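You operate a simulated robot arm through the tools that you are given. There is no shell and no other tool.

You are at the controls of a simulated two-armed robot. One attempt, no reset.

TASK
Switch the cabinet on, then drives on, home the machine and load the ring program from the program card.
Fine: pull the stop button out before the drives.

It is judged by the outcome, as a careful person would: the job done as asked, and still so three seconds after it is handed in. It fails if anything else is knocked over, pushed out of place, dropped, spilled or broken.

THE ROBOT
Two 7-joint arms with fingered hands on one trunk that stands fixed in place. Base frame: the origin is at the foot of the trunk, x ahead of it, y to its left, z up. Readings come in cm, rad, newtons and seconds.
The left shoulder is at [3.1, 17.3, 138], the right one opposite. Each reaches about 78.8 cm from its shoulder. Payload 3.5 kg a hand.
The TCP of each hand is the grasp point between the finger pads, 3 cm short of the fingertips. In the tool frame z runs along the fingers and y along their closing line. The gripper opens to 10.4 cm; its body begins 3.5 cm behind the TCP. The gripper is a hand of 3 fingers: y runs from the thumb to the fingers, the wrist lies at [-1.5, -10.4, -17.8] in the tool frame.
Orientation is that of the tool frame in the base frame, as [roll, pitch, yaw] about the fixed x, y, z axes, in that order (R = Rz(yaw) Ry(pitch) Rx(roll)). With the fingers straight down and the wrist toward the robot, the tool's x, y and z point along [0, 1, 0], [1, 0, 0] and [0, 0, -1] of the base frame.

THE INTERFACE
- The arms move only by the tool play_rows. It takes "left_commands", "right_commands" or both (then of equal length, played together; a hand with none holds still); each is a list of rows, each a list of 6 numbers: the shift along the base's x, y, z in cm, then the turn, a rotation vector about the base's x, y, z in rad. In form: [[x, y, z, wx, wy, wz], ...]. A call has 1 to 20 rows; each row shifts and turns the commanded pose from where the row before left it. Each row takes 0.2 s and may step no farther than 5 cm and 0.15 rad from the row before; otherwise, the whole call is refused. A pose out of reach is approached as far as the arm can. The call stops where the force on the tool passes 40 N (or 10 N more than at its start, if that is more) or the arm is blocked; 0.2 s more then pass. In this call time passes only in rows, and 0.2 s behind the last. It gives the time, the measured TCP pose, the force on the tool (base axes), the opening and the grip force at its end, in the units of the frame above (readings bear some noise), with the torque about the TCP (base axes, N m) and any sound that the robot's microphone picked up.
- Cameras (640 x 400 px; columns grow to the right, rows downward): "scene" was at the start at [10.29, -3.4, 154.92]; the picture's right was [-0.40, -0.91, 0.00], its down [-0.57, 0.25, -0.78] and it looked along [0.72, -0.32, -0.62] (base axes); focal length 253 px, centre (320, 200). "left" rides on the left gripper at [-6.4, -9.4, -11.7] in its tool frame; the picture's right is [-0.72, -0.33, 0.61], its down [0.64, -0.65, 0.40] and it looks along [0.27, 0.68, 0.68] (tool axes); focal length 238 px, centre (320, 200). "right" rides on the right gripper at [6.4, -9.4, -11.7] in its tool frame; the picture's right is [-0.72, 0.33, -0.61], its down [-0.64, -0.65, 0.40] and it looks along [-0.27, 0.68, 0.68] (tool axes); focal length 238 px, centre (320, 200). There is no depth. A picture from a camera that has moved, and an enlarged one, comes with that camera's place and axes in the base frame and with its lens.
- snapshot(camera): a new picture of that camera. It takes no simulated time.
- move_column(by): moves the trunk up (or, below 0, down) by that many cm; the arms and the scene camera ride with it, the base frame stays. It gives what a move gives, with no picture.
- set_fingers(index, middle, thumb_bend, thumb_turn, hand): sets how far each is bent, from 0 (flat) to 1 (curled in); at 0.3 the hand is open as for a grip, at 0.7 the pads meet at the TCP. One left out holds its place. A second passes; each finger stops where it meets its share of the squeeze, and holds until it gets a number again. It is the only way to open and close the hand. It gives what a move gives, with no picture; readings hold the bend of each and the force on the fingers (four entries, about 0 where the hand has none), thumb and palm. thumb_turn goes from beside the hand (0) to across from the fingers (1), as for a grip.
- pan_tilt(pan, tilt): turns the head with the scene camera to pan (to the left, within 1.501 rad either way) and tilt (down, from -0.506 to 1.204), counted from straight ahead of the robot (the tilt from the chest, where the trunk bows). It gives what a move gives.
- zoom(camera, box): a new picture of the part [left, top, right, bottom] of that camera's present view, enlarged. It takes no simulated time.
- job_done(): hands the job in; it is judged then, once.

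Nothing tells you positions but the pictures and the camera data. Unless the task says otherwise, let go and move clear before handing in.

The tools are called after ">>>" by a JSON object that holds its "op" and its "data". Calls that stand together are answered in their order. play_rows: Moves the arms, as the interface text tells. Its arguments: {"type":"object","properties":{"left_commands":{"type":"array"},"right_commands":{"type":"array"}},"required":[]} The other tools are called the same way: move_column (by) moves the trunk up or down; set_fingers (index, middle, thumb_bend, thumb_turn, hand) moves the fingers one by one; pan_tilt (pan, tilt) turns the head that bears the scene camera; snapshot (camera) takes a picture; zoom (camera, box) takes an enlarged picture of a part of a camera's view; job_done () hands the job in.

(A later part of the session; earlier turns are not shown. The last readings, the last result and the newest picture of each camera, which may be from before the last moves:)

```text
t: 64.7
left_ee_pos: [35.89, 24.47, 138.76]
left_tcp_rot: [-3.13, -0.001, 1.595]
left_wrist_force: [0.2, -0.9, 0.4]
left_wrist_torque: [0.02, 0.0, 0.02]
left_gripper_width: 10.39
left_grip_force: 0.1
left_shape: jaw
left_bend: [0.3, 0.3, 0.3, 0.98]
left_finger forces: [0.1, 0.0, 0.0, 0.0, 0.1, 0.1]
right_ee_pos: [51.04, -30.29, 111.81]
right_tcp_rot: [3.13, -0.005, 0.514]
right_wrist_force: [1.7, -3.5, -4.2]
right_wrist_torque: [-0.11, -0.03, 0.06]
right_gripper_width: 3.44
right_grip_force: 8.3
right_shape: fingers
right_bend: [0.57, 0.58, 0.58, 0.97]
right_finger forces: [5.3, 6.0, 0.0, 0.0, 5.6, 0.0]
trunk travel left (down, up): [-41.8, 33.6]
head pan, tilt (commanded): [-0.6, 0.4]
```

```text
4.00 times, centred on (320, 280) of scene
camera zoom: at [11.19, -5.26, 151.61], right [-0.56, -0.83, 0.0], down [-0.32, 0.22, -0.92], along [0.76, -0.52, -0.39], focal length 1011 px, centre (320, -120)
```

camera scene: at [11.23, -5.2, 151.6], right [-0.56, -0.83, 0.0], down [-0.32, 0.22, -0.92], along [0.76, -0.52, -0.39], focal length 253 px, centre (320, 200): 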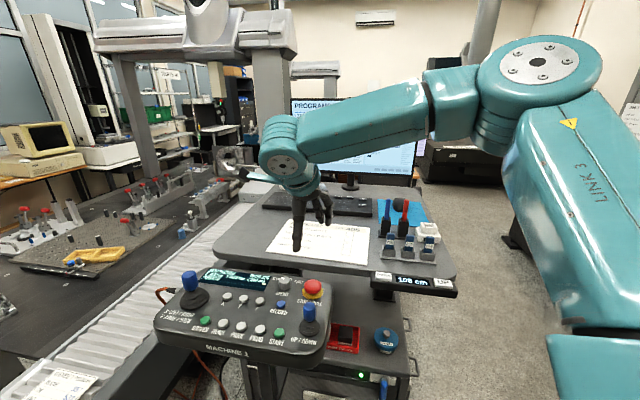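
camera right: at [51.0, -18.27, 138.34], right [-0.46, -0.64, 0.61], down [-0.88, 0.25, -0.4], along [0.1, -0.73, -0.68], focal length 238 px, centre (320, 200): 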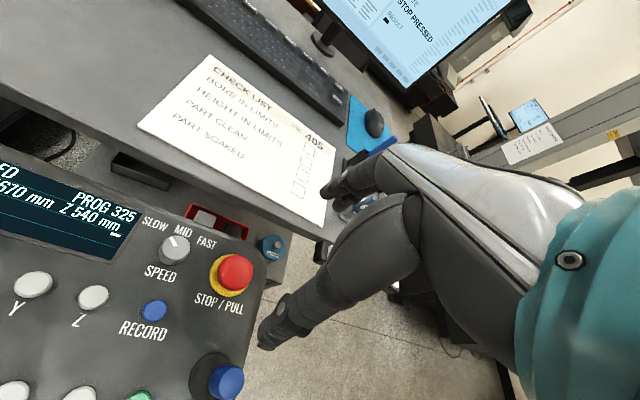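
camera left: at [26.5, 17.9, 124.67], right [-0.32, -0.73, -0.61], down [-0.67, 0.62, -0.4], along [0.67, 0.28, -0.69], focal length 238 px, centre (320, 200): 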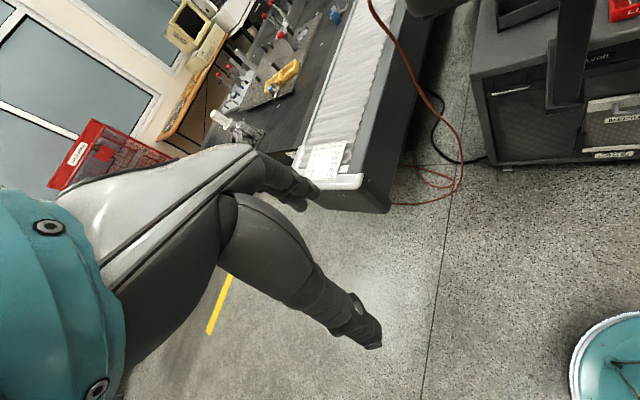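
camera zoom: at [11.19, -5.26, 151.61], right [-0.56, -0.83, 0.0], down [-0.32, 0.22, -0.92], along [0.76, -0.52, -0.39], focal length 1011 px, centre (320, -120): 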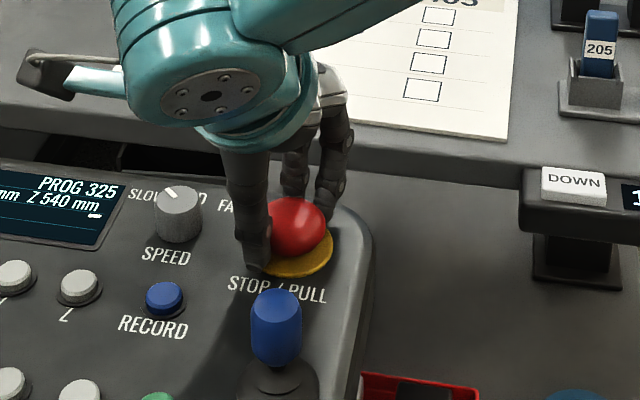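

The cap is gripped on three sides. I'll squeeze a bit harder and pull up in small steps.

>>> {"op": "set_fingers", "data": {"hand": "right", "index": 0.75, "middle": 0.75, "thumb_bend": 0.75}}

>>> {"op": "play_rows", "data": {"right_commands": [[0, 0, 0.3, 0, 0, 0], [0, 0, 0.3, 0, 0, 0], [0, 0, 0.3, 0, 0, 0]]}}

>>> {"op": "zoom", "data": {"camera": "right", "box": [200, 100, 400, 300]}}

>>> {"op": "zoom", "data": {"camera": "scene", "box": [190, 230, 370, 330]}}

```text
t: 65.7
left_ee_pos: [35.69, 24.45, 138.87]
left_tcp_rot: [-3.128, -0.001, 1.594]
left_wrist_force: [0.8, -0.2, 0.1]
left_wrist_torque: [0.0, 0.0, 0.03]
left_gripper_width: 10.37
left_grip_force: 0.0
left_shape: jaw
left_bend: [0.3, 0.3, 0.3, 0.98]
left_finger forces: [0.0, 0.0, 0.0, 0.0, 0.1, 0.0]
right_ee_pos: [51.13, -30.2, 111.8]
right_tcp_rot: [3.13, -0.006, 0.515]
right_wrist_force: [3.1, -7.3, -3.7]
right_wrist_torque: [-0.22, -0.04, 0.15]
right_gripper_width: 3.22
right_grip_force: 19.8
right_shape: fingers
right_bend: [0.58, 0.59, 0.6, 0.97]
right_finger forces: [11.9, 12.1, 0.0, 0.0, 15.9, 0.0]
trunk travel left (down, up): [-41.8, 33.6]
head pan, tilt (commanded): [-0.6, 0.4]
```

```text
t: 66.5
left_ee_pos: [35.9, 24.39, 138.86]
left_tcp_rot: [-3.129, 0.0, 1.594]
left_wrist_force: [-0.6, -0.1, -0.5]
left_wrist_torque: [-0.03, -0.03, -0.01]
left_gripper_width: 10.39
left_grip_force: 0.1
left_shape: jaw
left_bend: [0.3, 0.3, 0.3, 0.98]
left_finger forces: [0.1, 0.0, 0.0, 0.0, 0.1, 0.0]
right_ee_pos: [51.13, -30.31, 112.42]
right_tcp_rot: [3.133, -0.002, 0.515]
right_wrist_force: [2.1, -5.0, -15.8]
right_wrist_torque: [-0.15, -0.07, 0.16]
right_gripper_width: 3.26
right_grip_force: 18.9
right_shape: fingers
right_bend: [0.58, 0.6, 0.6, 0.97]
right_finger forces: [10.9, 11.3, 0.1, 0.0, 15.7, 0.0]
trunk travel left (down, up): [-41.8, 33.6]
head pan, tilt (commanded): [-0.6, 0.4]
```

```text
2.00 times, centred on (300, 200) of right
camera zoom: at [52.08, -18.83, 124.09], right [-0.47, -0.63, 0.61], down [-0.88, 0.25, -0.41], along [0.11, -0.73, -0.67], focal length 477 px, centre (360, 200)
```

zoom: 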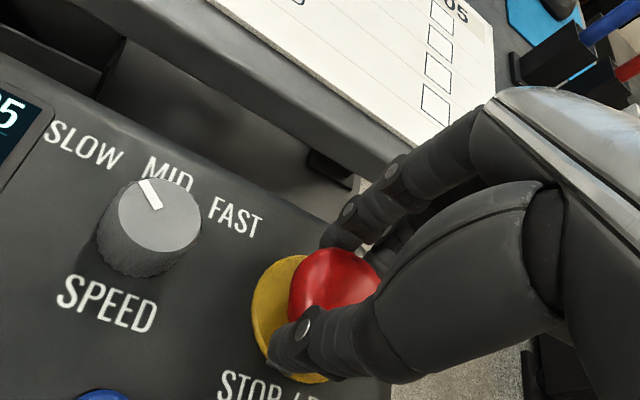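

```text
3.56 times, centred on (280, 280) of scene
camera zoom: at [11.31, -5.33, 151.58], right [-0.56, -0.83, 0.0], down [-0.32, 0.22, -0.92], along [0.76, -0.52, -0.39], focal length 899 px, centre (462, -84)
```

zoom: 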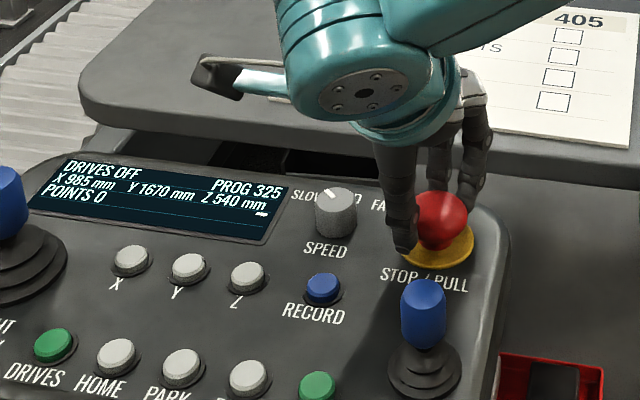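

The display changed to DRIVES OFF, so the stop button is pulled out. I'll unload, release and lift clear without pressing it.

>>> {"op": "play_rows", "data": {"right_commands": [[0, 0, -0.15, 0, 0, 0]]}}

>>> {"op": "set_fingers", "data": {"hand": "right", "index": 0.42, "middle": 0.42, "thumb_bend": 0.42}}

>>> {"op": "play_rows", "data": {"right_commands": [[0, 0, 1, 0, 0, 0], [0, 0, 2, 0, 0, 0], [0, 0, 3, 0, 0, 0], [0, 0, 3, 0, 0, 0], [0, 0, 3, 0, 0, 0]]}}

>>> {"op": "zoom", "data": {"camera": "scene", "box": [190, 230, 370, 330]}}

>>> {"op": "snapshot", "data": {"camera": "right"}}

```text
t: 66.9
left_ee_pos: [35.99, 24.37, 138.89]
left_tcp_rot: [-3.129, 0.0, 1.596]
left_wrist_force: [0.6, 1.4, 0.8]
left_wrist_torque: [-0.01, -0.01, 0.01]
left_gripper_width: 10.37
left_grip_force: 0.0
left_shape: jaw
left_bend: [0.3, 0.3, 0.3, 0.98]
left_finger forces: [0.0, 0.0, 0.0, 0.0, 0.0, 0.0]
right_ee_pos: [51.04, -30.35, 112.54]
right_tcp_rot: [3.13, -0.003, 0.516]
right_wrist_force: [1.3, -5.1, -13.4]
right_wrist_torque: [-0.18, 0.01, 0.15]
right_gripper_width: 3.24
right_grip_force: 18.9
right_shape: fingers
right_bend: [0.58, 0.6, 0.6, 0.97]
right_finger forces: [10.3, 11.5, 0.0, 0.0, 15.8, 0.1]
trunk travel left (down, up): [-41.8, 33.6]
head pan, tilt (commanded): [-0.6, 0.4]
```

```text
t: 67.9
left_ee_pos: [35.72, 24.61, 138.83]
left_tcp_rot: [-3.132, 0.002, 1.595]
left_wrist_force: [0.4, 0.3, -0.2]
left_wrist_torque: [0.0, 0.02, 0.02]
left_gripper_width: 10.38
left_grip_force: 0.1
left_shape: jaw
left_bend: [0.3, 0.3, 0.3, 0.98]
left_finger forces: [0.0, 0.1, 0.0, 0.0, 0.0, 0.1]
right_ee_pos: [51.18, -30.14, 112.54]
right_tcp_rot: [3.129, -0.006, 0.515]
right_wrist_force: [-0.1, 0.0, -0.3]
right_wrist_torque: [0.0, 0.0, 0.01]
right_gripper_width: 7.22
right_grip_force: 0.0
right_shape: fingers
right_bend: [0.42, 0.42, 0.42, 0.97]
right_finger forces: [0.0, 0.0, 0.0, 0.0, 0.0, 0.1]
trunk travel left (down, up): [-41.8, 33.6]
head pan, tilt (commanded): [-0.6, 0.4]
```

```text
t: 69.1
left_ee_pos: [35.76, 24.47, 138.85]
left_tcp_rot: [-3.131, 0.001, 1.594]
left_wrist_force: [-0.3, -1.5, -0.2]
left_wrist_torque: [0.0, -0.03, 0.03]
left_gripper_width: 10.39
left_grip_force: 0.1
left_shape: jaw
left_bend: [0.3, 0.3, 0.3, 0.98]
left_finger forces: [0.0, 0.1, 0.1, 0.0, 0.0, 0.0]
right_ee_pos: [51.42, -30.1, 124.76]
right_tcp_rot: [3.129, -0.004, 0.516]
right_wrist_force: [-0.1, -0.1, -0.4]
right_wrist_torque: [0.01, 0.01, -0.06]
right_gripper_width: 7.23
right_grip_force: 0.1
right_shape: fingers
right_bend: [0.42, 0.42, 0.42, 0.97]
right_finger forces: [0.0, 0.1, 0.0, 0.1, 0.0, 0.0]
trunk travel left (down, up): [-41.8, 33.6]
head pan, tilt (commanded): [-0.6, 0.4]
```

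```text
3.56 times, centred on (280, 280) of scene
camera zoom: at [11.08, -5.13, 151.62], right [-0.56, -0.83, 0.0], down [-0.32, 0.22, -0.92], along [0.76, -0.52, -0.39], focal length 899 px, centre (462, -84)
```

zoom: 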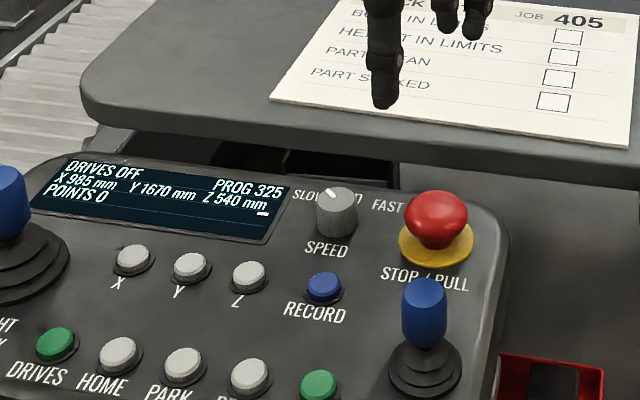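

```text
taken
camera right: at [52.28, -18.6, 136.3], right [-0.47, -0.63, 0.61], down [-0.88, 0.25, -0.41], along [0.11, -0.73, -0.67], focal length 238 px, centre (320, 200)
```

right: 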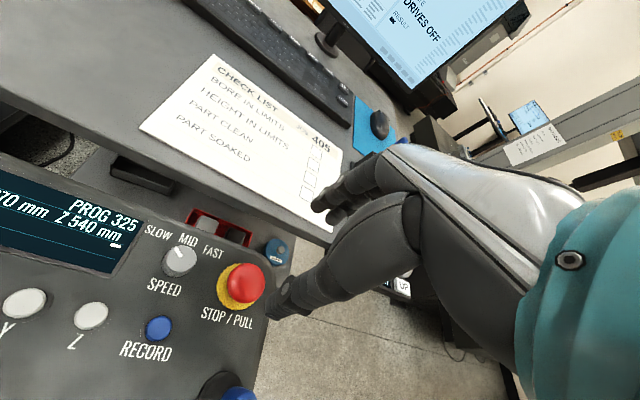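

The STOP button is out and the state reads DRIVES OFF. Next I'll form a narrow pressing tip with index and thumb pinched and the middle finger curled, and check it.

>>> {"op": "set_fingers", "data": {"hand": "right", "index": 0.7, "middle": 1.0, "thumb_bend": 0.7}}

>>> {"op": "zoom", "data": {"camera": "scene", "box": [240, 150, 380, 260]}}

>>> {"op": "zoom", "data": {"camera": "right", "box": [220, 120, 480, 320]}}

>>> {"op": "snapshot", "data": {"camera": "left"}}

```text
t: 70.1
left_ee_pos: [35.74, 24.46, 138.86]
left_tcp_rot: [-3.131, 0.002, 1.595]
left_wrist_force: [0.6, -0.1, 0.5]
left_wrist_torque: [0.03, 0.02, -0.02]
left_gripper_width: 10.37
left_grip_force: 0.0
left_shape: jaw
left_bend: [0.3, 0.3, 0.3, 0.98]
left_finger forces: [0.0, 0.1, 0.2, 0.0, 0.0, 0.0]
right_ee_pos: [51.47, -30.06, 124.8]
right_tcp_rot: [3.127, -0.005, 0.514]
right_wrist_force: [0.7, -0.4, 0.0]
right_wrist_torque: [0.02, -0.02, -0.02]
right_gripper_width: 0.15
right_grip_force: 0.0
right_shape: fingers
right_bend: [0.7, 1.0, 0.7, 0.97]
right_finger forces: [0.1, 0.0, 0.0, 0.0, 0.0, 0.0]
trunk travel left (down, up): [-41.8, 33.6]
head pan, tilt (commanded): [-0.6, 0.4]
```

```text
3.64 times, centred on (310, 205) of scene
camera zoom: at [11.11, -5.15, 151.62], right [-0.56, -0.83, 0.0], down [-0.32, 0.22, -0.92], along [0.76, -0.52, -0.39], focal length 919 px, centre (356, 182)
```

zoom: 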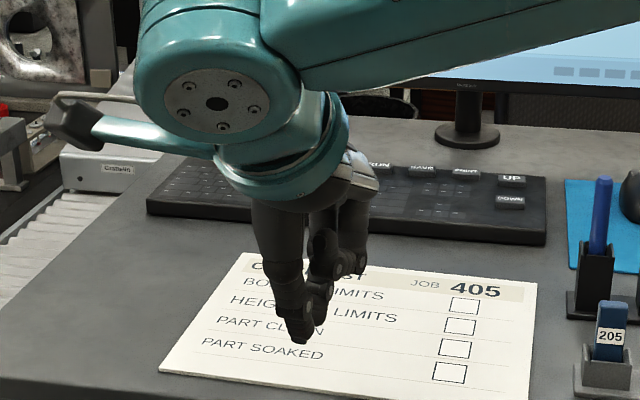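

```text
2.00 times, centred on (350, 220) of right
camera zoom: at [52.32, -18.62, 136.29], right [-0.47, -0.63, 0.61], down [-0.87, 0.25, -0.42], along [0.11, -0.73, -0.67], focal length 477 px, centre (260, 160)
```

zoom: 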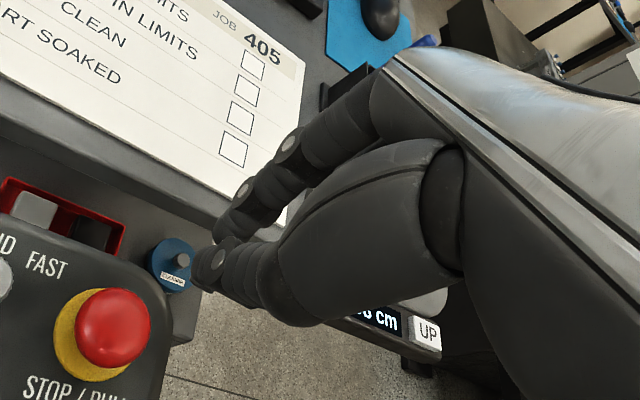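

```text
taken
camera left: at [26.5, 17.9, 150.67], right [-0.32, -0.73, -0.61], down [-0.67, 0.62, -0.4], along [0.67, 0.28, -0.69], focal length 238 px, centre (320, 200)
```

left: 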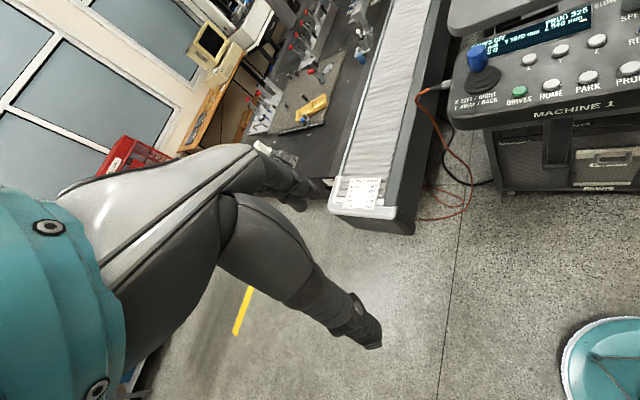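

The pressing tip looks good. The DRIVES button is at about [56, -7.4, 108.7]. I'll move across above the pendant, in two stages.

>>> {"op": "play_rows", "data": {"right_commands": [[0.5, 2.8, 0, 0, 0, 0.05], [0.6, 2.8, 0, 0, 0, 0.05], [0.6, 2.8, 0, 0, 0, 0.05], [0.6, 2.8, 0, 0, 0, 0.05]]}}

>>> {"op": "snapshot", "data": {"camera": "scene"}}

>>> {"op": "snapshot", "data": {"camera": "right"}}

```text
t: 71.1
left_ee_pos: [35.81, 24.69, 138.81]
left_tcp_rot: [-3.131, 0.001, 1.594]
left_wrist_force: [0.3, 0.4, 0.5]
left_wrist_torque: [-0.02, 0.0, 0.02]
left_gripper_width: 10.38
left_grip_force: 0.0
left_shape: jaw
left_bend: [0.3, 0.3, 0.3, 0.98]
left_finger forces: [0.0, 0.1, 0.1, 0.1, 0.0, 0.0]
right_ee_pos: [51.98, -21.54, 124.5]
right_tcp_rot: [3.129, -0.006, 0.716]
right_wrist_force: [0.3, 0.8, -0.2]
right_wrist_torque: [0.0, 0.0, 0.0]
right_gripper_width: 0.14
right_grip_force: 0.1
right_shape: fingers
right_bend: [0.7, 1.0, 0.7, 0.97]
right_finger forces: [0.0, 0.0, 0.0, 0.0, 0.0, 0.0]
right hand out of reach, approached as far as the arm can: row 3, 4
trunk travel left (down, up): [-41.8, 33.6]
head pan, tilt (commanded): [-0.6, 0.4]
```

```text
taken
camera scene: at [11.05, -5.13, 151.63], right [-0.56, -0.83, 0.0], down [-0.32, 0.22, -0.92], along [0.76, -0.52, -0.39], focal length 253 px, centre (320, 200)
```

scene: 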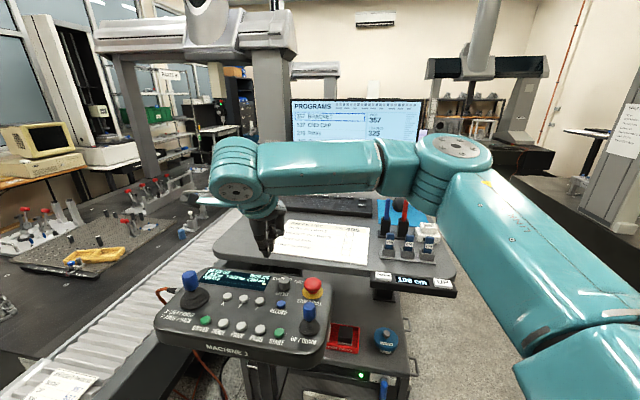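

```text
taken
camera right: at [50.58, -10.03, 136.05], right [-0.34, -0.71, 0.61], down [-0.91, 0.07, -0.42], along [0.25, -0.7, -0.67], focal length 238 px, centre (320, 200)
```

right: 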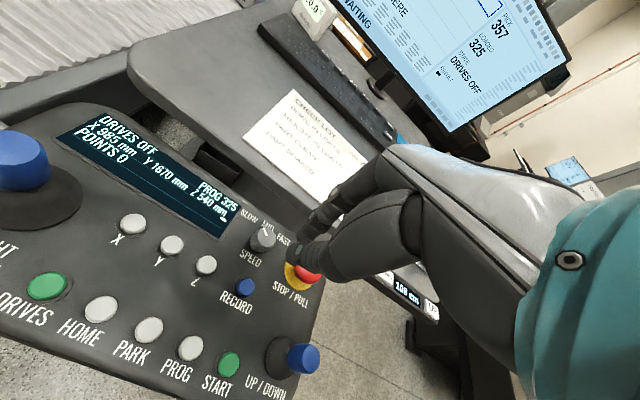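

The wrist is at its yaw limit for that orientation. I'll rotate the hand to face forward (yaw about 1.6) as I move over.

>>> {"op": "play_rows", "data": {"right_commands": [[0, 0, 0, 0, 0, 0.14], [0, 0, 0, 0, 0, 0.14], [0.3, 1, 0, 0, 0, 0.14], [0.4, 2, 0, 0, 0, 0.14], [0.5, 2.5, 0, 0, 0, 0.14], [0.6, 2.5, 0, 0, 0, 0.14]]}}

>>> {"op": "snapshot", "data": {"camera": "scene"}}

>>> {"op": "snapshot", "data": {"camera": "right"}}

```text
t: 72.5
left_ee_pos: [35.82, 24.48, 138.82]
left_tcp_rot: [-3.129, 0.003, 1.595]
left_wrist_force: [-0.7, -0.4, 0.6]
left_wrist_torque: [0.03, 0.04, -0.01]
left_gripper_width: 10.39
left_grip_force: 0.1
left_shape: jaw
left_bend: [0.3, 0.3, 0.3, 0.98]
left_finger forces: [0.1, 0.0, 0.0, 0.0, 0.0, 0.1]
right_ee_pos: [53.82, -13.6, 124.51]
right_tcp_rot: [3.128, -0.005, 1.556]
right_wrist_force: [1.3, 0.3, -0.6]
right_wrist_torque: [0.0, -0.02, -0.03]
right_gripper_width: 0.14
right_grip_force: 0.1
right_shape: fingers
right_bend: [0.7, 1.0, 0.7, 0.97]
right_finger forces: [0.0, 0.1, 0.0, 0.0, 0.0, 0.0]
trunk travel left (down, up): [-41.8, 33.6]
head pan, tilt (commanded): [-0.6, 0.4]
```

```text
taken
camera scene: at [11.18, -5.17, 151.61], right [-0.56, -0.83, 0.0], down [-0.32, 0.22, -0.92], along [0.76, -0.52, -0.39], focal length 253 px, centre (320, 200)
```

scene: 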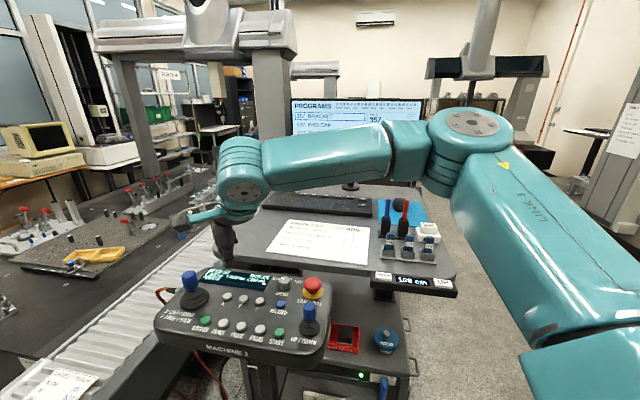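

```text
taken
camera right: at [44.36, -7.12, 136.05], right [0.31, -0.73, 0.61], down [-0.66, -0.63, -0.42], along [0.69, -0.27, -0.67], focal length 238 px, centre (320, 200)
```

right: 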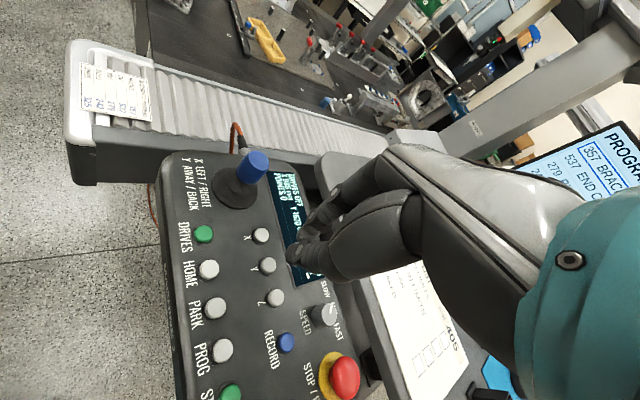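

Everything is reachable now. The refined positions are DRIVES [56.0, -7.3], HOME [53.05, -10.1] and PROG [47.5, -15.7]. I'll move over DRIVES and descend near it.

>>> {"op": "play_rows", "data": {"right_commands": [[0.7, 2.1, -2, 0, 0, 0], [0.7, 2.1, -2, 0, 0, 0], [0.8, 2.1, -2, 0, 0, 0], [0, 0, -2, 0, 0, 0], [0, 0, -2, 0, 0, 0]]}}

>>> {"op": "zoom", "data": {"camera": "right", "box": [180, 120, 420, 300]}}

>>> {"op": "zoom", "data": {"camera": "scene", "box": [150, 230, 330, 350]}}

```text
t: 73.7
left_ee_pos: [35.79, 24.57, 138.74]
left_tcp_rot: [-3.132, 0.001, 1.595]
left_wrist_force: [0.5, 0.5, 0.1]
left_wrist_torque: [-0.01, -0.03, 0.0]
left_gripper_width: 10.37
left_grip_force: 0.2
left_shape: jaw
left_bend: [0.3, 0.3, 0.3, 0.98]
left_finger forces: [0.1, 0.0, 0.0, 0.0, 0.0, 0.0]
right_ee_pos: [52.66, -13.16, 115.12]
right_tcp_rot: [3.129, -0.007, 1.555]
right_wrist_force: [-0.6, 0.4, 0.1]
right_wrist_torque: [-0.02, 0.0, -0.03]
right_gripper_width: 0.13
right_grip_force: 0.0
right_shape: fingers
right_bend: [0.7, 1.0, 0.7, 0.97]
right_finger forces: [0.0, 0.0, 0.0, 0.1, 0.1, 0.0]
right hand out of reach, approached as far as the arm can: row 1, 2, 3, 4, 5
trunk travel left (down, up): [-41.8, 33.6]
head pan, tilt (commanded): [-0.6, 0.4]
```

```text
2.22 times, centred on (300, 210) of right
camera zoom: at [43.18, -6.68, 126.79], right [0.31, -0.73, 0.61], down [-0.66, -0.63, -0.42], along [0.69, -0.27, -0.67], focal length 530 px, centre (364, 178)
```

zoom: 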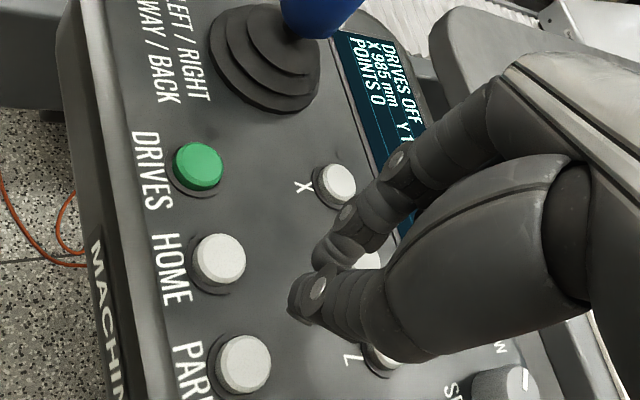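

```text
3.33 times, centred on (240, 290) of scene
camera zoom: at [11.14, -5.16, 151.62], right [-0.56, -0.83, 0.0], down [-0.32, 0.22, -0.92], along [0.76, -0.52, -0.39], focal length 843 px, centre (587, -100)
```

zoom: 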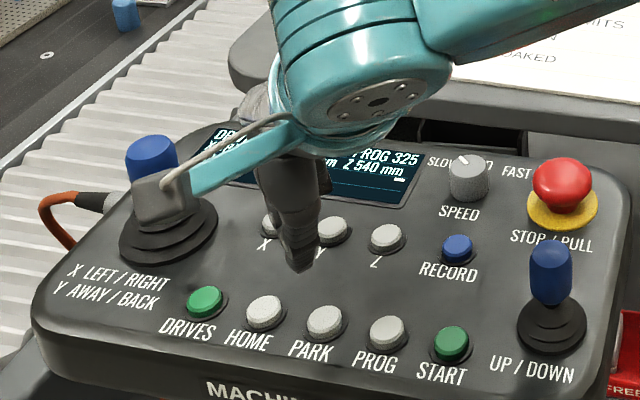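

That is past the right arm's limit toward the left, and nothing was touched. The left hand is better placed for DRIVES and HOME, so I'll lift the right arm away and park it to the right.

>>> {"op": "play_rows", "data": {"right_commands": [[0, 0, 3, 0, 0, 0], [0, 0, 3, 0, 0, 0], [0, -1, 3, 0, 0, 0], [-1, -3, 3, 0, 0, 0], [-2, -3, 3, 0, 0, 0], [-2, -4, 3, 0, 0, 0], [-2, -4, 2, 0, 0, 0], [-2, -4, 2, 0, 0, 0], [-2, -4, 1, 0, 0, 0], [-2, -4, 1, 0, 0, 0]]}}

>>> {"op": "set_fingers", "data": {"hand": "left", "index": 0.7, "middle": 1.0, "thumb_bend": 0.7}}

>>> {"op": "snapshot", "data": {"camera": "scene"}}

>>> {"op": "snapshot", "data": {"camera": "left"}}

```text
refused: row 6 steps farther than a row can; nothing moved
```

```text
t: 74.7
left_ee_pos: [35.7, 24.42, 138.79]
left_tcp_rot: [-3.132, 0.002, 1.596]
left_wrist_force: [1.2, 0.1, -0.2]
left_wrist_torque: [0.02, -0.02, -0.03]
left_gripper_width: 0.14
left_grip_force: 0.2
left_shape: fingers
left_bend: [0.7, 1.0, 0.7, 0.98]
left_finger forces: [0.0, 0.0, 0.0, 0.0, 0.0, 0.1]
right_ee_pos: [52.45, -13.26, 115.23]
right_tcp_rot: [3.13, -0.008, 1.554]
right_wrist_force: [0.8, -0.3, 1.4]
right_wrist_torque: [0.0, -0.01, 0.04]
right_gripper_width: 0.14
right_grip_force: 0.1
right_shape: fingers
right_bend: [0.7, 1.0, 0.7, 0.97]
right_finger forces: [0.0, 0.0, 0.1, 0.0, 0.0, 0.0]
trunk travel left (down, up): [-41.8, 33.6]
head pan, tilt (commanded): [-0.6, 0.4]
```

```text
taken
camera scene: at [11.11, -5.15, 151.62], right [-0.56, -0.83, 0.0], down [-0.32, 0.22, -0.92], along [0.76, -0.52, -0.39], focal length 253 px, centre (320, 200)
```

scene: 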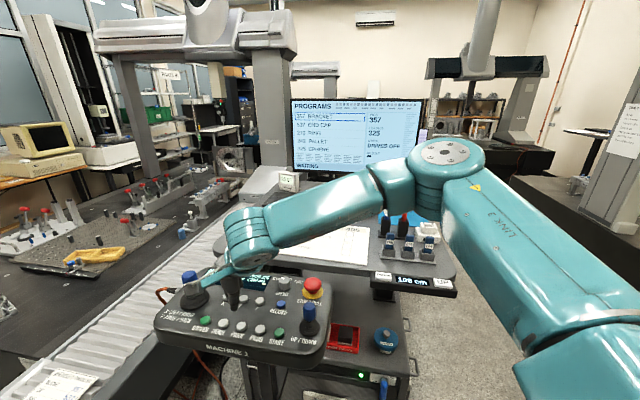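

```text
taken
camera left: at [26.5, 17.9, 150.67], right [-0.32, -0.73, -0.61], down [-0.67, 0.62, -0.4], along [0.67, 0.28, -0.69], focal length 238 px, centre (320, 200)
```

left: 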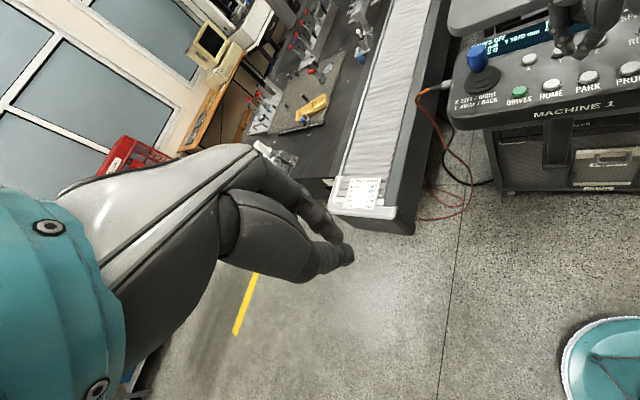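

One row was too long, so nothing moved. I'll send it again with smaller steps.

>>> {"op": "play_rows", "data": {"right_commands": [[0, 0, 3, 0, 0, 0], [0, 0, 3, 0, 0, 0], [0, -1, 3, 0, 0, 0], [-1, -3, 2.5, 0, 0, 0], [-1.5, -3, 2, 0, 0, 0], [-1.5, -3, 2, 0, 0, 0], [-1.5, -3, 2, 0, 0, 0], [-1.5, -3, 2, 0, 0, 0], [-1.5, -3, 1, 0, 0, 0], [-1.5, -3, 1, 0, 0, 0], [-1.5, -3, 0, 0, 0, 0], [-1.5, -3, 0, 0, 0, 0], [-1, -2, 0, 0, 0, 0]]}}

>>> {"op": "snapshot", "data": {"camera": "scene"}}

>>> {"op": "snapshot", "data": {"camera": "right"}}

```text
t: 77.5
left_ee_pos: [35.69, 24.49, 138.76]
left_tcp_rot: [-3.131, 0.001, 1.596]
left_wrist_force: [-0.2, 0.5, 0.5]
left_wrist_torque: [-0.02, -0.03, 0.0]
left_gripper_width: 0.13
left_grip_force: 0.1
left_shape: fingers
left_bend: [0.7, 1.0, 0.7, 0.98]
left_finger forces: [0.0, 0.1, 0.0, 0.1, 0.0, 0.1]
right_ee_pos: [38.55, -43.13, 136.77]
right_tcp_rot: [3.129, -0.004, 1.555]
right_wrist_force: [0.1, 0.1, 0.2]
right_wrist_torque: [-0.01, 0.01, 0.0]
right_gripper_width: 0.13
right_grip_force: 0.1
right_shape: fingers
right_bend: [0.7, 1.0, 0.7, 0.97]
right_finger forces: [0.0, 0.1, 0.0, 0.0, 0.0, 0.1]
trunk travel left (down, up): [-41.8, 33.6]
head pan, tilt (commanded): [-0.6, 0.4]
```

```text
taken
camera scene: at [11.1, -5.19, 151.62], right [-0.56, -0.83, 0.0], down [-0.32, 0.22, -0.92], along [0.76, -0.52, -0.39], focal length 253 px, centre (320, 200)
```

scene: 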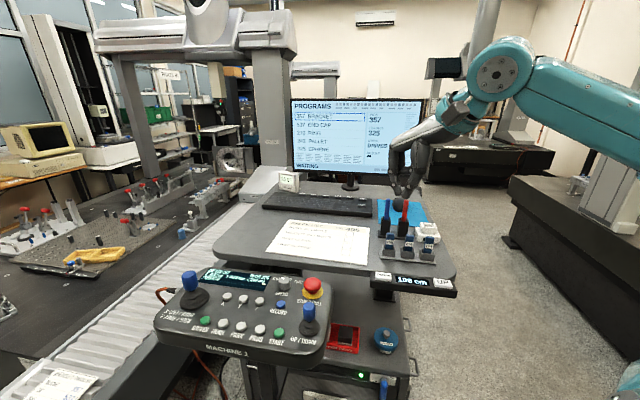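

```text
taken
camera right: at [29.21, -36.65, 148.32], right [0.31, -0.73, 0.61], down [-0.66, -0.63, -0.42], along [0.69, -0.28, -0.67], focal length 238 px, centre (320, 200)
```

right: 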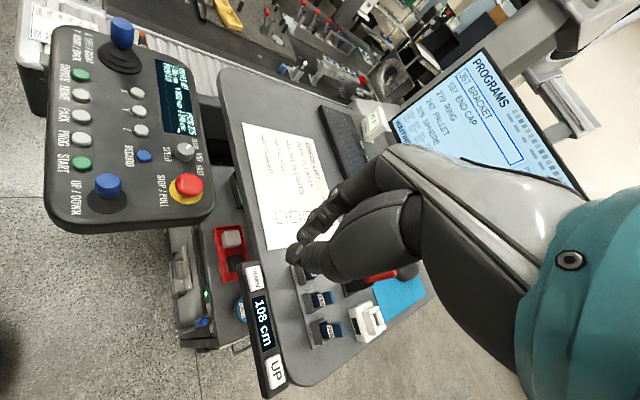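

The right arm is parked. I'll bring the left hand over to the DRIVES button.

>>> {"op": "play_rows", "data": {"left_commands": [[3, -1, 0, 0, 0, 0], [3, -2, 0, 0, 0, 0], [3, -3, -0.5, 0, 0, 0], [2.5, -3.5, -1, 0, 0, 0], [2, -3.5, -1, 0, 0, 0], [2, -3.5, -1, 0, 0, 0], [2, -3.5, -1.5, 0, 0, 0], [1.5, -3.5, -2, 0, 0, 0], [1, -3.5, -2, 0, 0, 0]]}}

>>> {"op": "snapshot", "data": {"camera": "left"}}

>>> {"op": "snapshot", "data": {"camera": "scene"}}

```text
t: 79.5
left_ee_pos: [55.83, -2.36, 129.64]
left_tcp_rot: [-3.132, 0.0, 1.596]
left_wrist_force: [-0.1, -1.1, -0.1]
left_wrist_torque: [0.05, 0.02, 0.0]
left_gripper_width: 0.13
left_grip_force: 0.0
left_shape: fingers
left_bend: [0.7, 1.0, 0.7, 0.98]
left_finger forces: [0.0, 0.0, 0.1, 0.1, 0.1, 0.0]
right_ee_pos: [38.62, -43.27, 136.74]
right_tcp_rot: [3.129, -0.006, 1.554]
right_wrist_force: [0.2, 0.1, 0.6]
right_wrist_torque: [0.02, -0.01, 0.01]
right_gripper_width: 0.14
right_grip_force: 0.0
right_shape: fingers
right_bend: [0.7, 1.0, 0.7, 0.97]
right_finger forces: [0.0, 0.0, 0.0, 0.1, 0.1, 0.0]
trunk travel left (down, up): [-41.8, 33.6]
head pan, tilt (commanded): [-0.6, 0.4]
```

```text
taken
camera left: at [46.73, -9.14, 141.51], right [-0.32, -0.73, -0.61], down [-0.67, 0.62, -0.4], along [0.67, 0.29, -0.69], focal length 238 px, centre (320, 200)
```

left: 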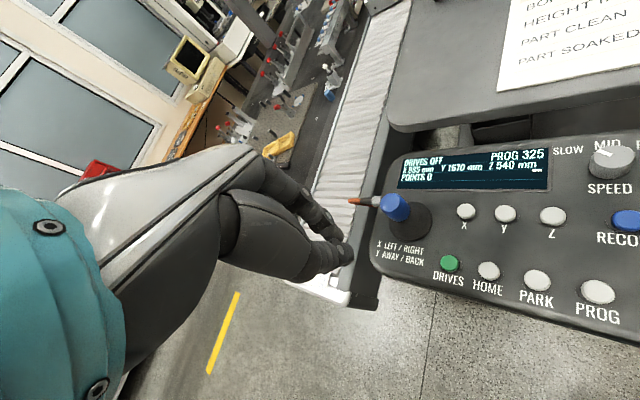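

```text
taken
camera scene: at [11.12, -5.27, 151.61], right [-0.56, -0.83, 0.0], down [-0.32, 0.22, -0.92], along [0.76, -0.52, -0.39], focal length 253 px, centre (320, 200)
```

scene: 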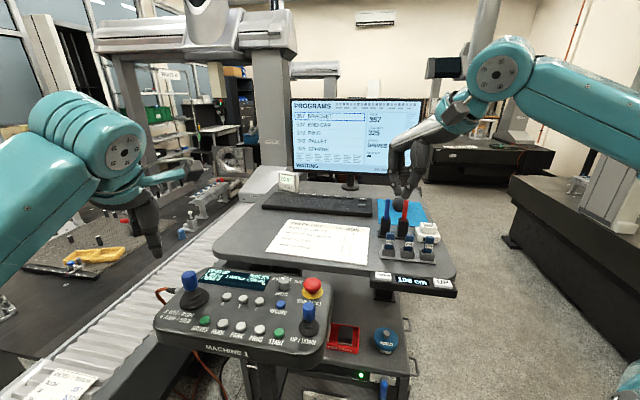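

The left hand is well placed. I'll rotate it to point across the row, away from the joystick, and then move above DRIVES.

>>> {"op": "play_rows", "data": {"left_commands": [[0, -0.5, 0, 0, 0, -0.135], [0, -1, 0, 0, 0, -0.135], [0, -1, 0, 0, 0, -0.135], [0, -1, 0, 0, 0, -0.135], [0, -1, -1, 0, 0, -0.135], [0, -0.6, -2, 0, 0, -0.135]]}}

>>> {"op": "snapshot", "data": {"camera": "left"}}

>>> {"op": "snapshot", "data": {"camera": "scene"}}

```text
t: 80.9
left_ee_pos: [55.82, -7.44, 126.9]
left_tcp_rot: [-3.13, 0.002, 0.784]
left_wrist_force: [-0.1, 0.5, 0.1]
left_wrist_torque: [0.01, 0.0, 0.03]
left_gripper_width: 0.14
left_grip_force: 0.1
left_shape: fingers
left_bend: [0.7, 1.0, 0.7, 0.98]
left_finger forces: [0.0, 0.0, 0.0, 0.0, 0.1, 0.1]
right_ee_pos: [38.7, -43.09, 136.67]
right_tcp_rot: [3.129, -0.005, 1.556]
right_wrist_force: [0.0, 1.0, 0.0]
right_wrist_torque: [0.01, -0.01, 0.03]
right_gripper_width: 0.16
right_grip_force: 0.0
right_shape: fingers
right_bend: [0.7, 1.0, 0.7, 0.97]
right_finger forces: [0.0, 0.0, 0.0, 0.0, 0.0, 0.0]
trunk travel left (down, up): [-41.8, 33.6]
head pan, tilt (commanded): [-0.6, 0.4]
```

```text
taken
camera left: at [44.63, -5.41, 138.73], right [-0.74, -0.27, -0.61], down [-0.01, 0.92, -0.4], along [0.67, -0.29, -0.69], focal length 238 px, centre (320, 200)
```

left: 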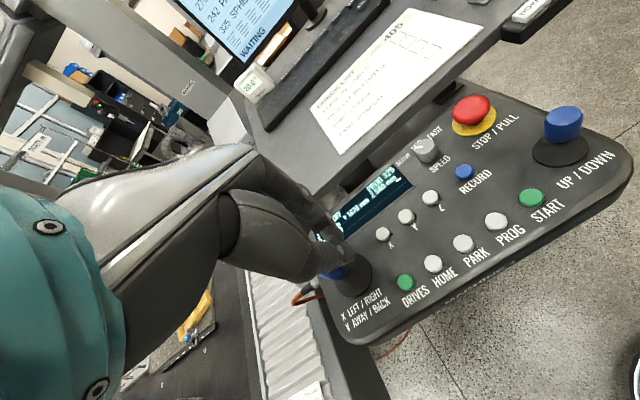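

```text
taken
camera scene: at [11.14, -5.15, 151.62], right [-0.56, -0.83, 0.0], down [-0.32, 0.22, -0.92], along [0.76, -0.52, -0.39], focal length 253 px, centre (320, 200)
```

scene: 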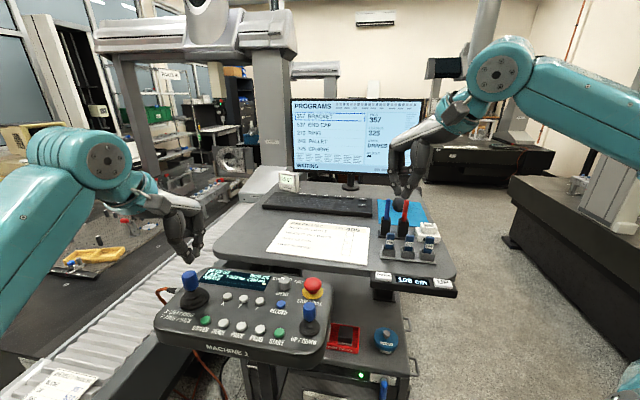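

The left hand is directly above DRIVES. I'll turn it slightly more, away from the joystick, and lower it close to the button.

>>> {"op": "play_rows", "data": {"left_commands": [[0, 0, -1, 0, 0, -0.13], [0.2, 0, -2, 0, 0, -0.13], [0, 0, -2.5, 0, 0, 0], [0, 0, -2.5, 0, 0, 0], [0, 0, -2.5, 0, 0, 0]]}}

>>> {"op": "zoom", "data": {"camera": "left", "box": [240, 140, 520, 360]}}

>>> {"op": "zoom", "data": {"camera": "scene", "box": [130, 210, 310, 350]}}

```text
t: 82.1
left_ee_pos: [56.05, -7.49, 116.15]
left_tcp_rot: [-3.133, 0.001, 0.525]
left_wrist_force: [-0.3, -0.7, 0.7]
left_wrist_torque: [-0.02, 0.01, -0.01]
left_gripper_width: 0.15
left_grip_force: 0.1
left_shape: fingers
left_bend: [0.7, 1.0, 0.7, 0.98]
left_finger forces: [0.0, 0.1, 0.0, 0.1, 0.0, 0.0]
right_ee_pos: [38.72, -43.05, 136.75]
right_tcp_rot: [3.13, -0.004, 1.555]
right_wrist_force: [0.3, -0.2, 0.1]
right_wrist_torque: [-0.01, 0.0, -0.01]
right_gripper_width: 0.12
right_grip_force: 0.0
right_shape: fingers
right_bend: [0.7, 1.0, 0.7, 0.97]
right_finger forces: [0.0, 0.0, 0.0, 0.1, 0.1, 0.0]
trunk travel left (down, up): [-41.8, 33.6]
head pan, tilt (commanded): [-0.6, 0.4]
```

```text
1.82 times, centred on (380, 250) of left
camera zoom: at [45.79, -2.64, 128.03], right [-0.79, -0.07, -0.61], down [0.22, 0.89, -0.4], along [0.57, -0.45, -0.69], focal length 433 px, centre (211, 109)
```

zoom: 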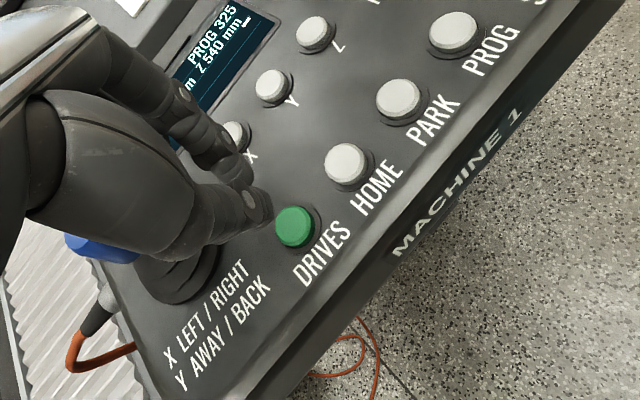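

```text
2.86 times, centred on (220, 280) of scene
camera zoom: at [11.12, -5.15, 151.62], right [-0.56, -0.83, 0.0], down [-0.32, 0.22, -0.92], along [0.76, -0.52, -0.39], focal length 722 px, centre (606, -29)
```

zoom: 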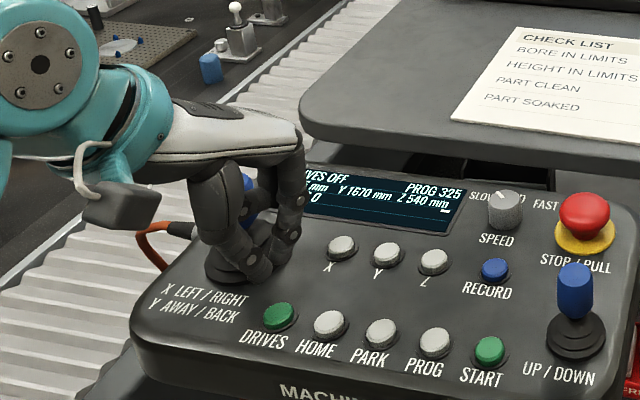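

Aligned within about 2 mm of DRIVES, with clearance to the joystick. I'll descend to just above the button.

>>> {"op": "play_rows", "data": {"left_commands": [[0, 0.1, -1.5, 0, 0, 0], [0, 0, -1.5, 0, 0, 0], [0, 0, -0.7, 0, 0, 0]]}}

>>> {"op": "zoom", "data": {"camera": "left", "box": [240, 140, 520, 360]}}

>>> {"op": "zoom", "data": {"camera": "scene", "box": [130, 210, 310, 350]}}

```text
t: 82.9
left_ee_pos: [55.96, -7.37, 112.62]
left_tcp_rot: [-3.131, 0.001, 0.526]
left_wrist_force: [-0.1, 0.3, 0.1]
left_wrist_torque: [-0.01, 0.0, -0.04]
left_gripper_width: 0.13
left_grip_force: 0.0
left_shape: fingers
left_bend: [0.7, 1.0, 0.7, 0.98]
left_finger forces: [0.0, 0.1, 0.1, 0.0, 0.0, 0.0]
right_ee_pos: [38.48, -43.04, 136.85]
right_tcp_rot: [3.129, -0.005, 1.556]
right_wrist_force: [0.0, 0.6, -0.1]
right_wrist_torque: [0.01, 0.0, 0.02]
right_gripper_width: 0.13
right_grip_force: 0.0
right_shape: fingers
right_bend: [0.7, 1.0, 0.7, 0.97]
right_finger forces: [0.1, 0.0, 0.0, 0.0, 0.0, 0.0]
trunk travel left (down, up): [-41.8, 33.6]
head pan, tilt (commanded): [-0.6, 0.4]
```

```text
1.82 times, centred on (380, 250) of left
camera zoom: at [45.71, -2.56, 124.45], right [-0.79, -0.07, -0.61], down [0.22, 0.89, -0.4], along [0.57, -0.45, -0.69], focal length 433 px, centre (211, 109)
```

zoom: 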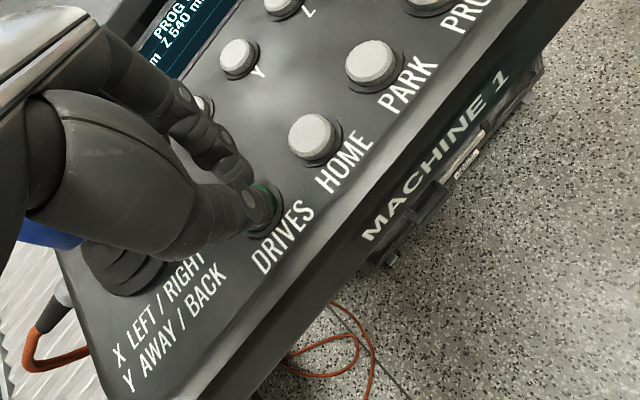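

```text
2.86 times, centred on (220, 280) of scene
camera zoom: at [11.11, -5.15, 151.62], right [-0.56, -0.83, 0.0], down [-0.32, 0.22, -0.92], along [0.76, -0.52, -0.39], focal length 722 px, centre (606, -29)
```

zoom: 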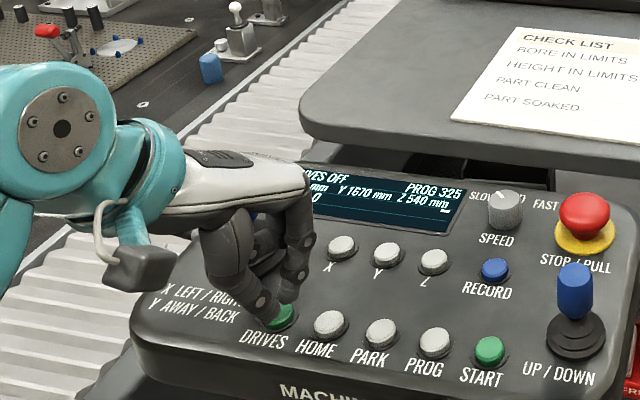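

The tip is just over the green DRIVES button. I'll press in small steps.

>>> {"op": "play_rows", "data": {"left_commands": [[0, 0, -0.4, 0, 0, 0], [0, 0, -0.3, 0, 0, 0], [0, 0, -0.3, 0, 0, 0]]}}

>>> {"op": "zoom", "data": {"camera": "scene", "box": [130, 210, 310, 350]}}

>>> {"op": "zoom", "data": {"camera": "scene", "box": [280, 90, 430, 180]}}

```text
t: 83.7
left_ee_pos: [55.7, -7.42, 111.71]
left_tcp_rot: [-3.13, 0.0, 0.526]
left_wrist_force: [1.0, -0.5, 0.5]
left_wrist_torque: [-0.03, 0.0, 0.0]
left_gripper_width: 0.13
left_grip_force: 0.8
left_shape: fingers
left_bend: [0.7, 1.0, 0.7, 0.98]
left_finger forces: [1.6, 0.0, 0.1, 0.0, 0.0, 0.0]
right_ee_pos: [38.64, -43.04, 136.8]
right_tcp_rot: [3.129, -0.005, 1.554]
right_wrist_force: [0.2, 1.0, 0.8]
right_wrist_torque: [-0.02, -0.01, -0.01]
right_gripper_width: 0.13
right_grip_force: 0.1
right_shape: fingers
right_bend: [0.7, 1.0, 0.7, 0.97]
right_finger forces: [0.0, 0.0, 0.0, 0.1, 0.0, 0.0]
trunk travel left (down, up): [-41.8, 33.6]
head pan, tilt (commanded): [-0.6, 0.4]
```

```text
2.86 times, centred on (220, 280) of scene
camera zoom: at [11.09, -5.16, 151.62], right [-0.56, -0.83, 0.0], down [-0.32, 0.22, -0.92], along [0.76, -0.52, -0.39], focal length 722 px, centre (606, -29)
```

zoom: 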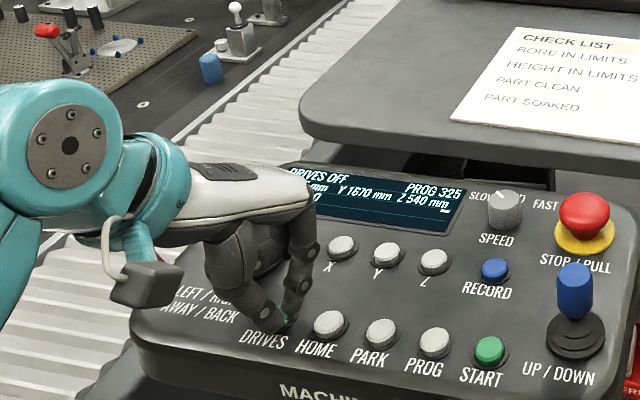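

```text
4.27 times, centred on (355, 135) of scene
camera zoom: at [11.09, -5.16, 151.62], right [-0.56, -0.83, 0.0], down [-0.32, 0.22, -0.92], along [0.76, -0.52, -0.39], focal length 1079 px, centre (171, 477)
```

zoom: 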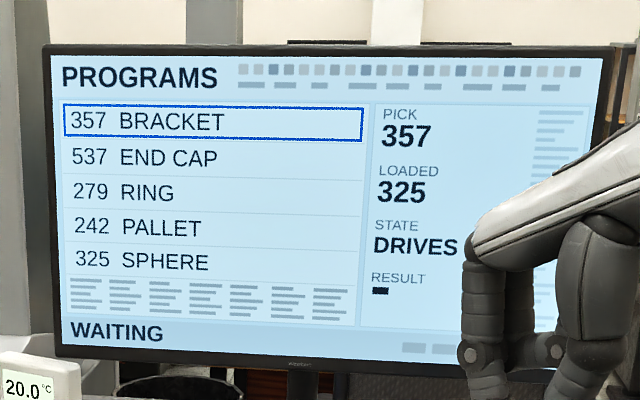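

There is light contact but the state still shows DRIVES OFF. I'll press a little deeper.

>>> {"op": "play_rows", "data": {"left_commands": [[0.1, 0, -0.25, 0, 0, 0], [0.1, 0, -0.25, 0, 0, 0]]}}

>>> {"op": "zoom", "data": {"camera": "scene", "box": [130, 210, 310, 350]}}

```text
t: 84.3
left_ee_pos: [56.06, -7.62, 111.41]
left_tcp_rot: [-3.136, -0.001, 0.526]
left_wrist_force: [-0.9, -3.1, 12.0]
left_wrist_torque: [-0.17, 0.0, -0.02]
left_gripper_width: 0.0
left_grip_force: 6.0
left_shape: fingers
left_bend: [0.7, 1.0, 0.7, 0.98]
left_finger forces: [11.8, 0.1, 0.1, 0.0, 0.1, 0.0]
right_ee_pos: [38.37, -43.0, 136.84]
right_tcp_rot: [3.127, -0.005, 1.555]
right_wrist_force: [-0.7, 0.1, -0.3]
right_wrist_torque: [-0.01, -0.01, -0.02]
right_gripper_width: 0.11
right_grip_force: 0.1
right_shape: fingers
right_bend: [0.7, 1.0, 0.7, 0.97]
right_finger forces: [0.1, 0.0, 0.0, 0.0, 0.0, 0.0]
trunk travel left (down, up): [-41.8, 33.6]
head pan, tilt (commanded): [-0.6, 0.4]
heard: click
```

```text
2.86 times, centred on (220, 280) of scene
camera zoom: at [10.97, -5.18, 151.65], right [-0.56, -0.83, 0.0], down [-0.32, 0.22, -0.92], along [0.76, -0.52, -0.39], focal length 722 px, centre (606, -29)
```

zoom: 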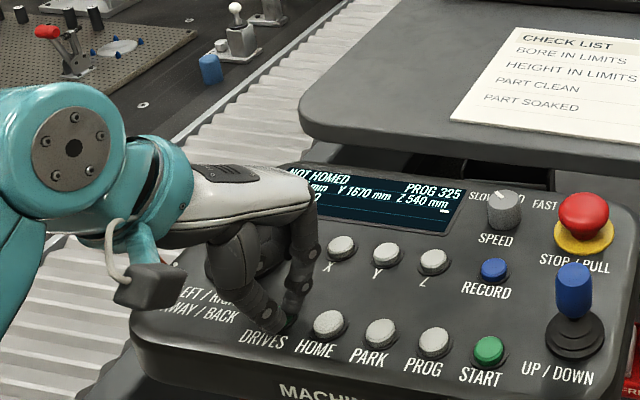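

A click, and the display shows NOT HOMED, so the drives are on. I'll lift the tip off the button.

>>> {"op": "play_rows", "data": {"left_commands": [[0, 0, 1, 0, 0, 0], [0, 0, 1.5, 0, 0, 0], [0, 0, 1.5, 0, 0, 0]]}}

>>> {"op": "zoom", "data": {"camera": "left", "box": [240, 140, 520, 360]}}

>>> {"op": "zoom", "data": {"camera": "scene", "box": [130, 210, 310, 350]}}

>>> {"op": "snapshot", "data": {"camera": "scene"}}

```text
t: 85.1
left_ee_pos: [56.07, -7.25, 115.11]
left_tcp_rot: [-3.129, 0.002, 0.525]
left_wrist_force: [0.0, 0.0, 0.6]
left_wrist_torque: [0.0, 0.05, 0.02]
left_gripper_width: 0.09
left_grip_force: 0.1
left_shape: fingers
left_bend: [0.7, 1.0, 0.7, 0.98]
left_finger forces: [0.0, 0.0, 0.1, 0.1, 0.0, 0.1]
right_ee_pos: [38.67, -42.99, 136.81]
right_tcp_rot: [3.128, -0.005, 1.555]
right_wrist_force: [-0.2, 0.1, 0.2]
right_wrist_torque: [-0.01, -0.02, -0.01]
right_gripper_width: 0.13
right_grip_force: 0.0
right_shape: fingers
right_bend: [0.7, 1.0, 0.7, 0.97]
right_finger forces: [0.1, 0.0, 0.0, 0.1, 0.1, 0.1]
trunk travel left (down, up): [-41.8, 33.6]
head pan, tilt (commanded): [-0.6, 0.4]
```

```text
1.82 times, centred on (380, 250) of left
camera zoom: at [45.84, -2.6, 126.93], right [-0.79, -0.07, -0.61], down [0.22, 0.89, -0.4], along [0.57, -0.45, -0.69], focal length 433 px, centre (211, 109)
```

zoom: 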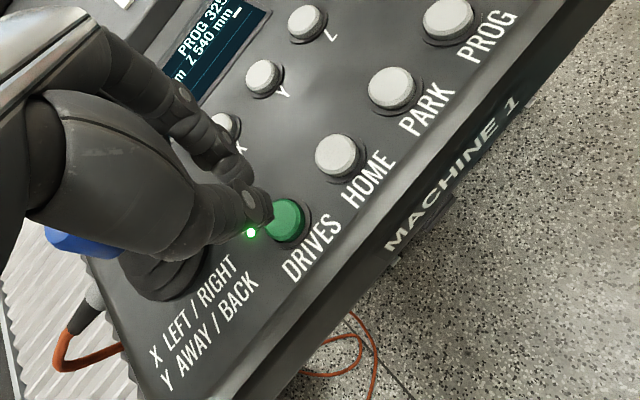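

```text
2.86 times, centred on (220, 280) of scene
camera zoom: at [11.12, -5.15, 151.62], right [-0.56, -0.83, 0.0], down [-0.32, 0.22, -0.92], along [0.76, -0.52, -0.39], focal length 722 px, centre (606, -29)
```

zoom: 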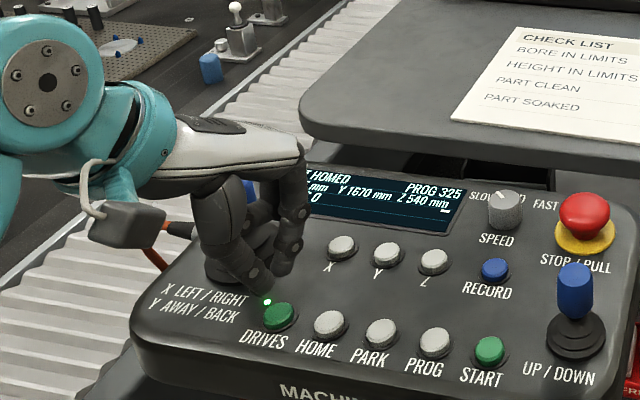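

```text
taken
camera scene: at [11.12, -5.15, 151.62], right [-0.56, -0.83, 0.0], down [-0.32, 0.22, -0.92], along [0.76, -0.52, -0.39], focal length 253 px, centre (320, 200)
```

scene: 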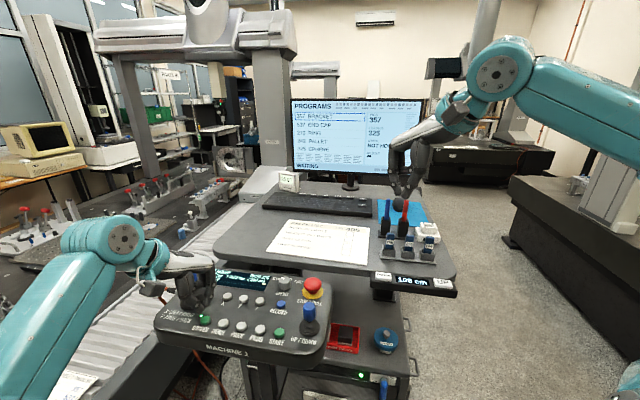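

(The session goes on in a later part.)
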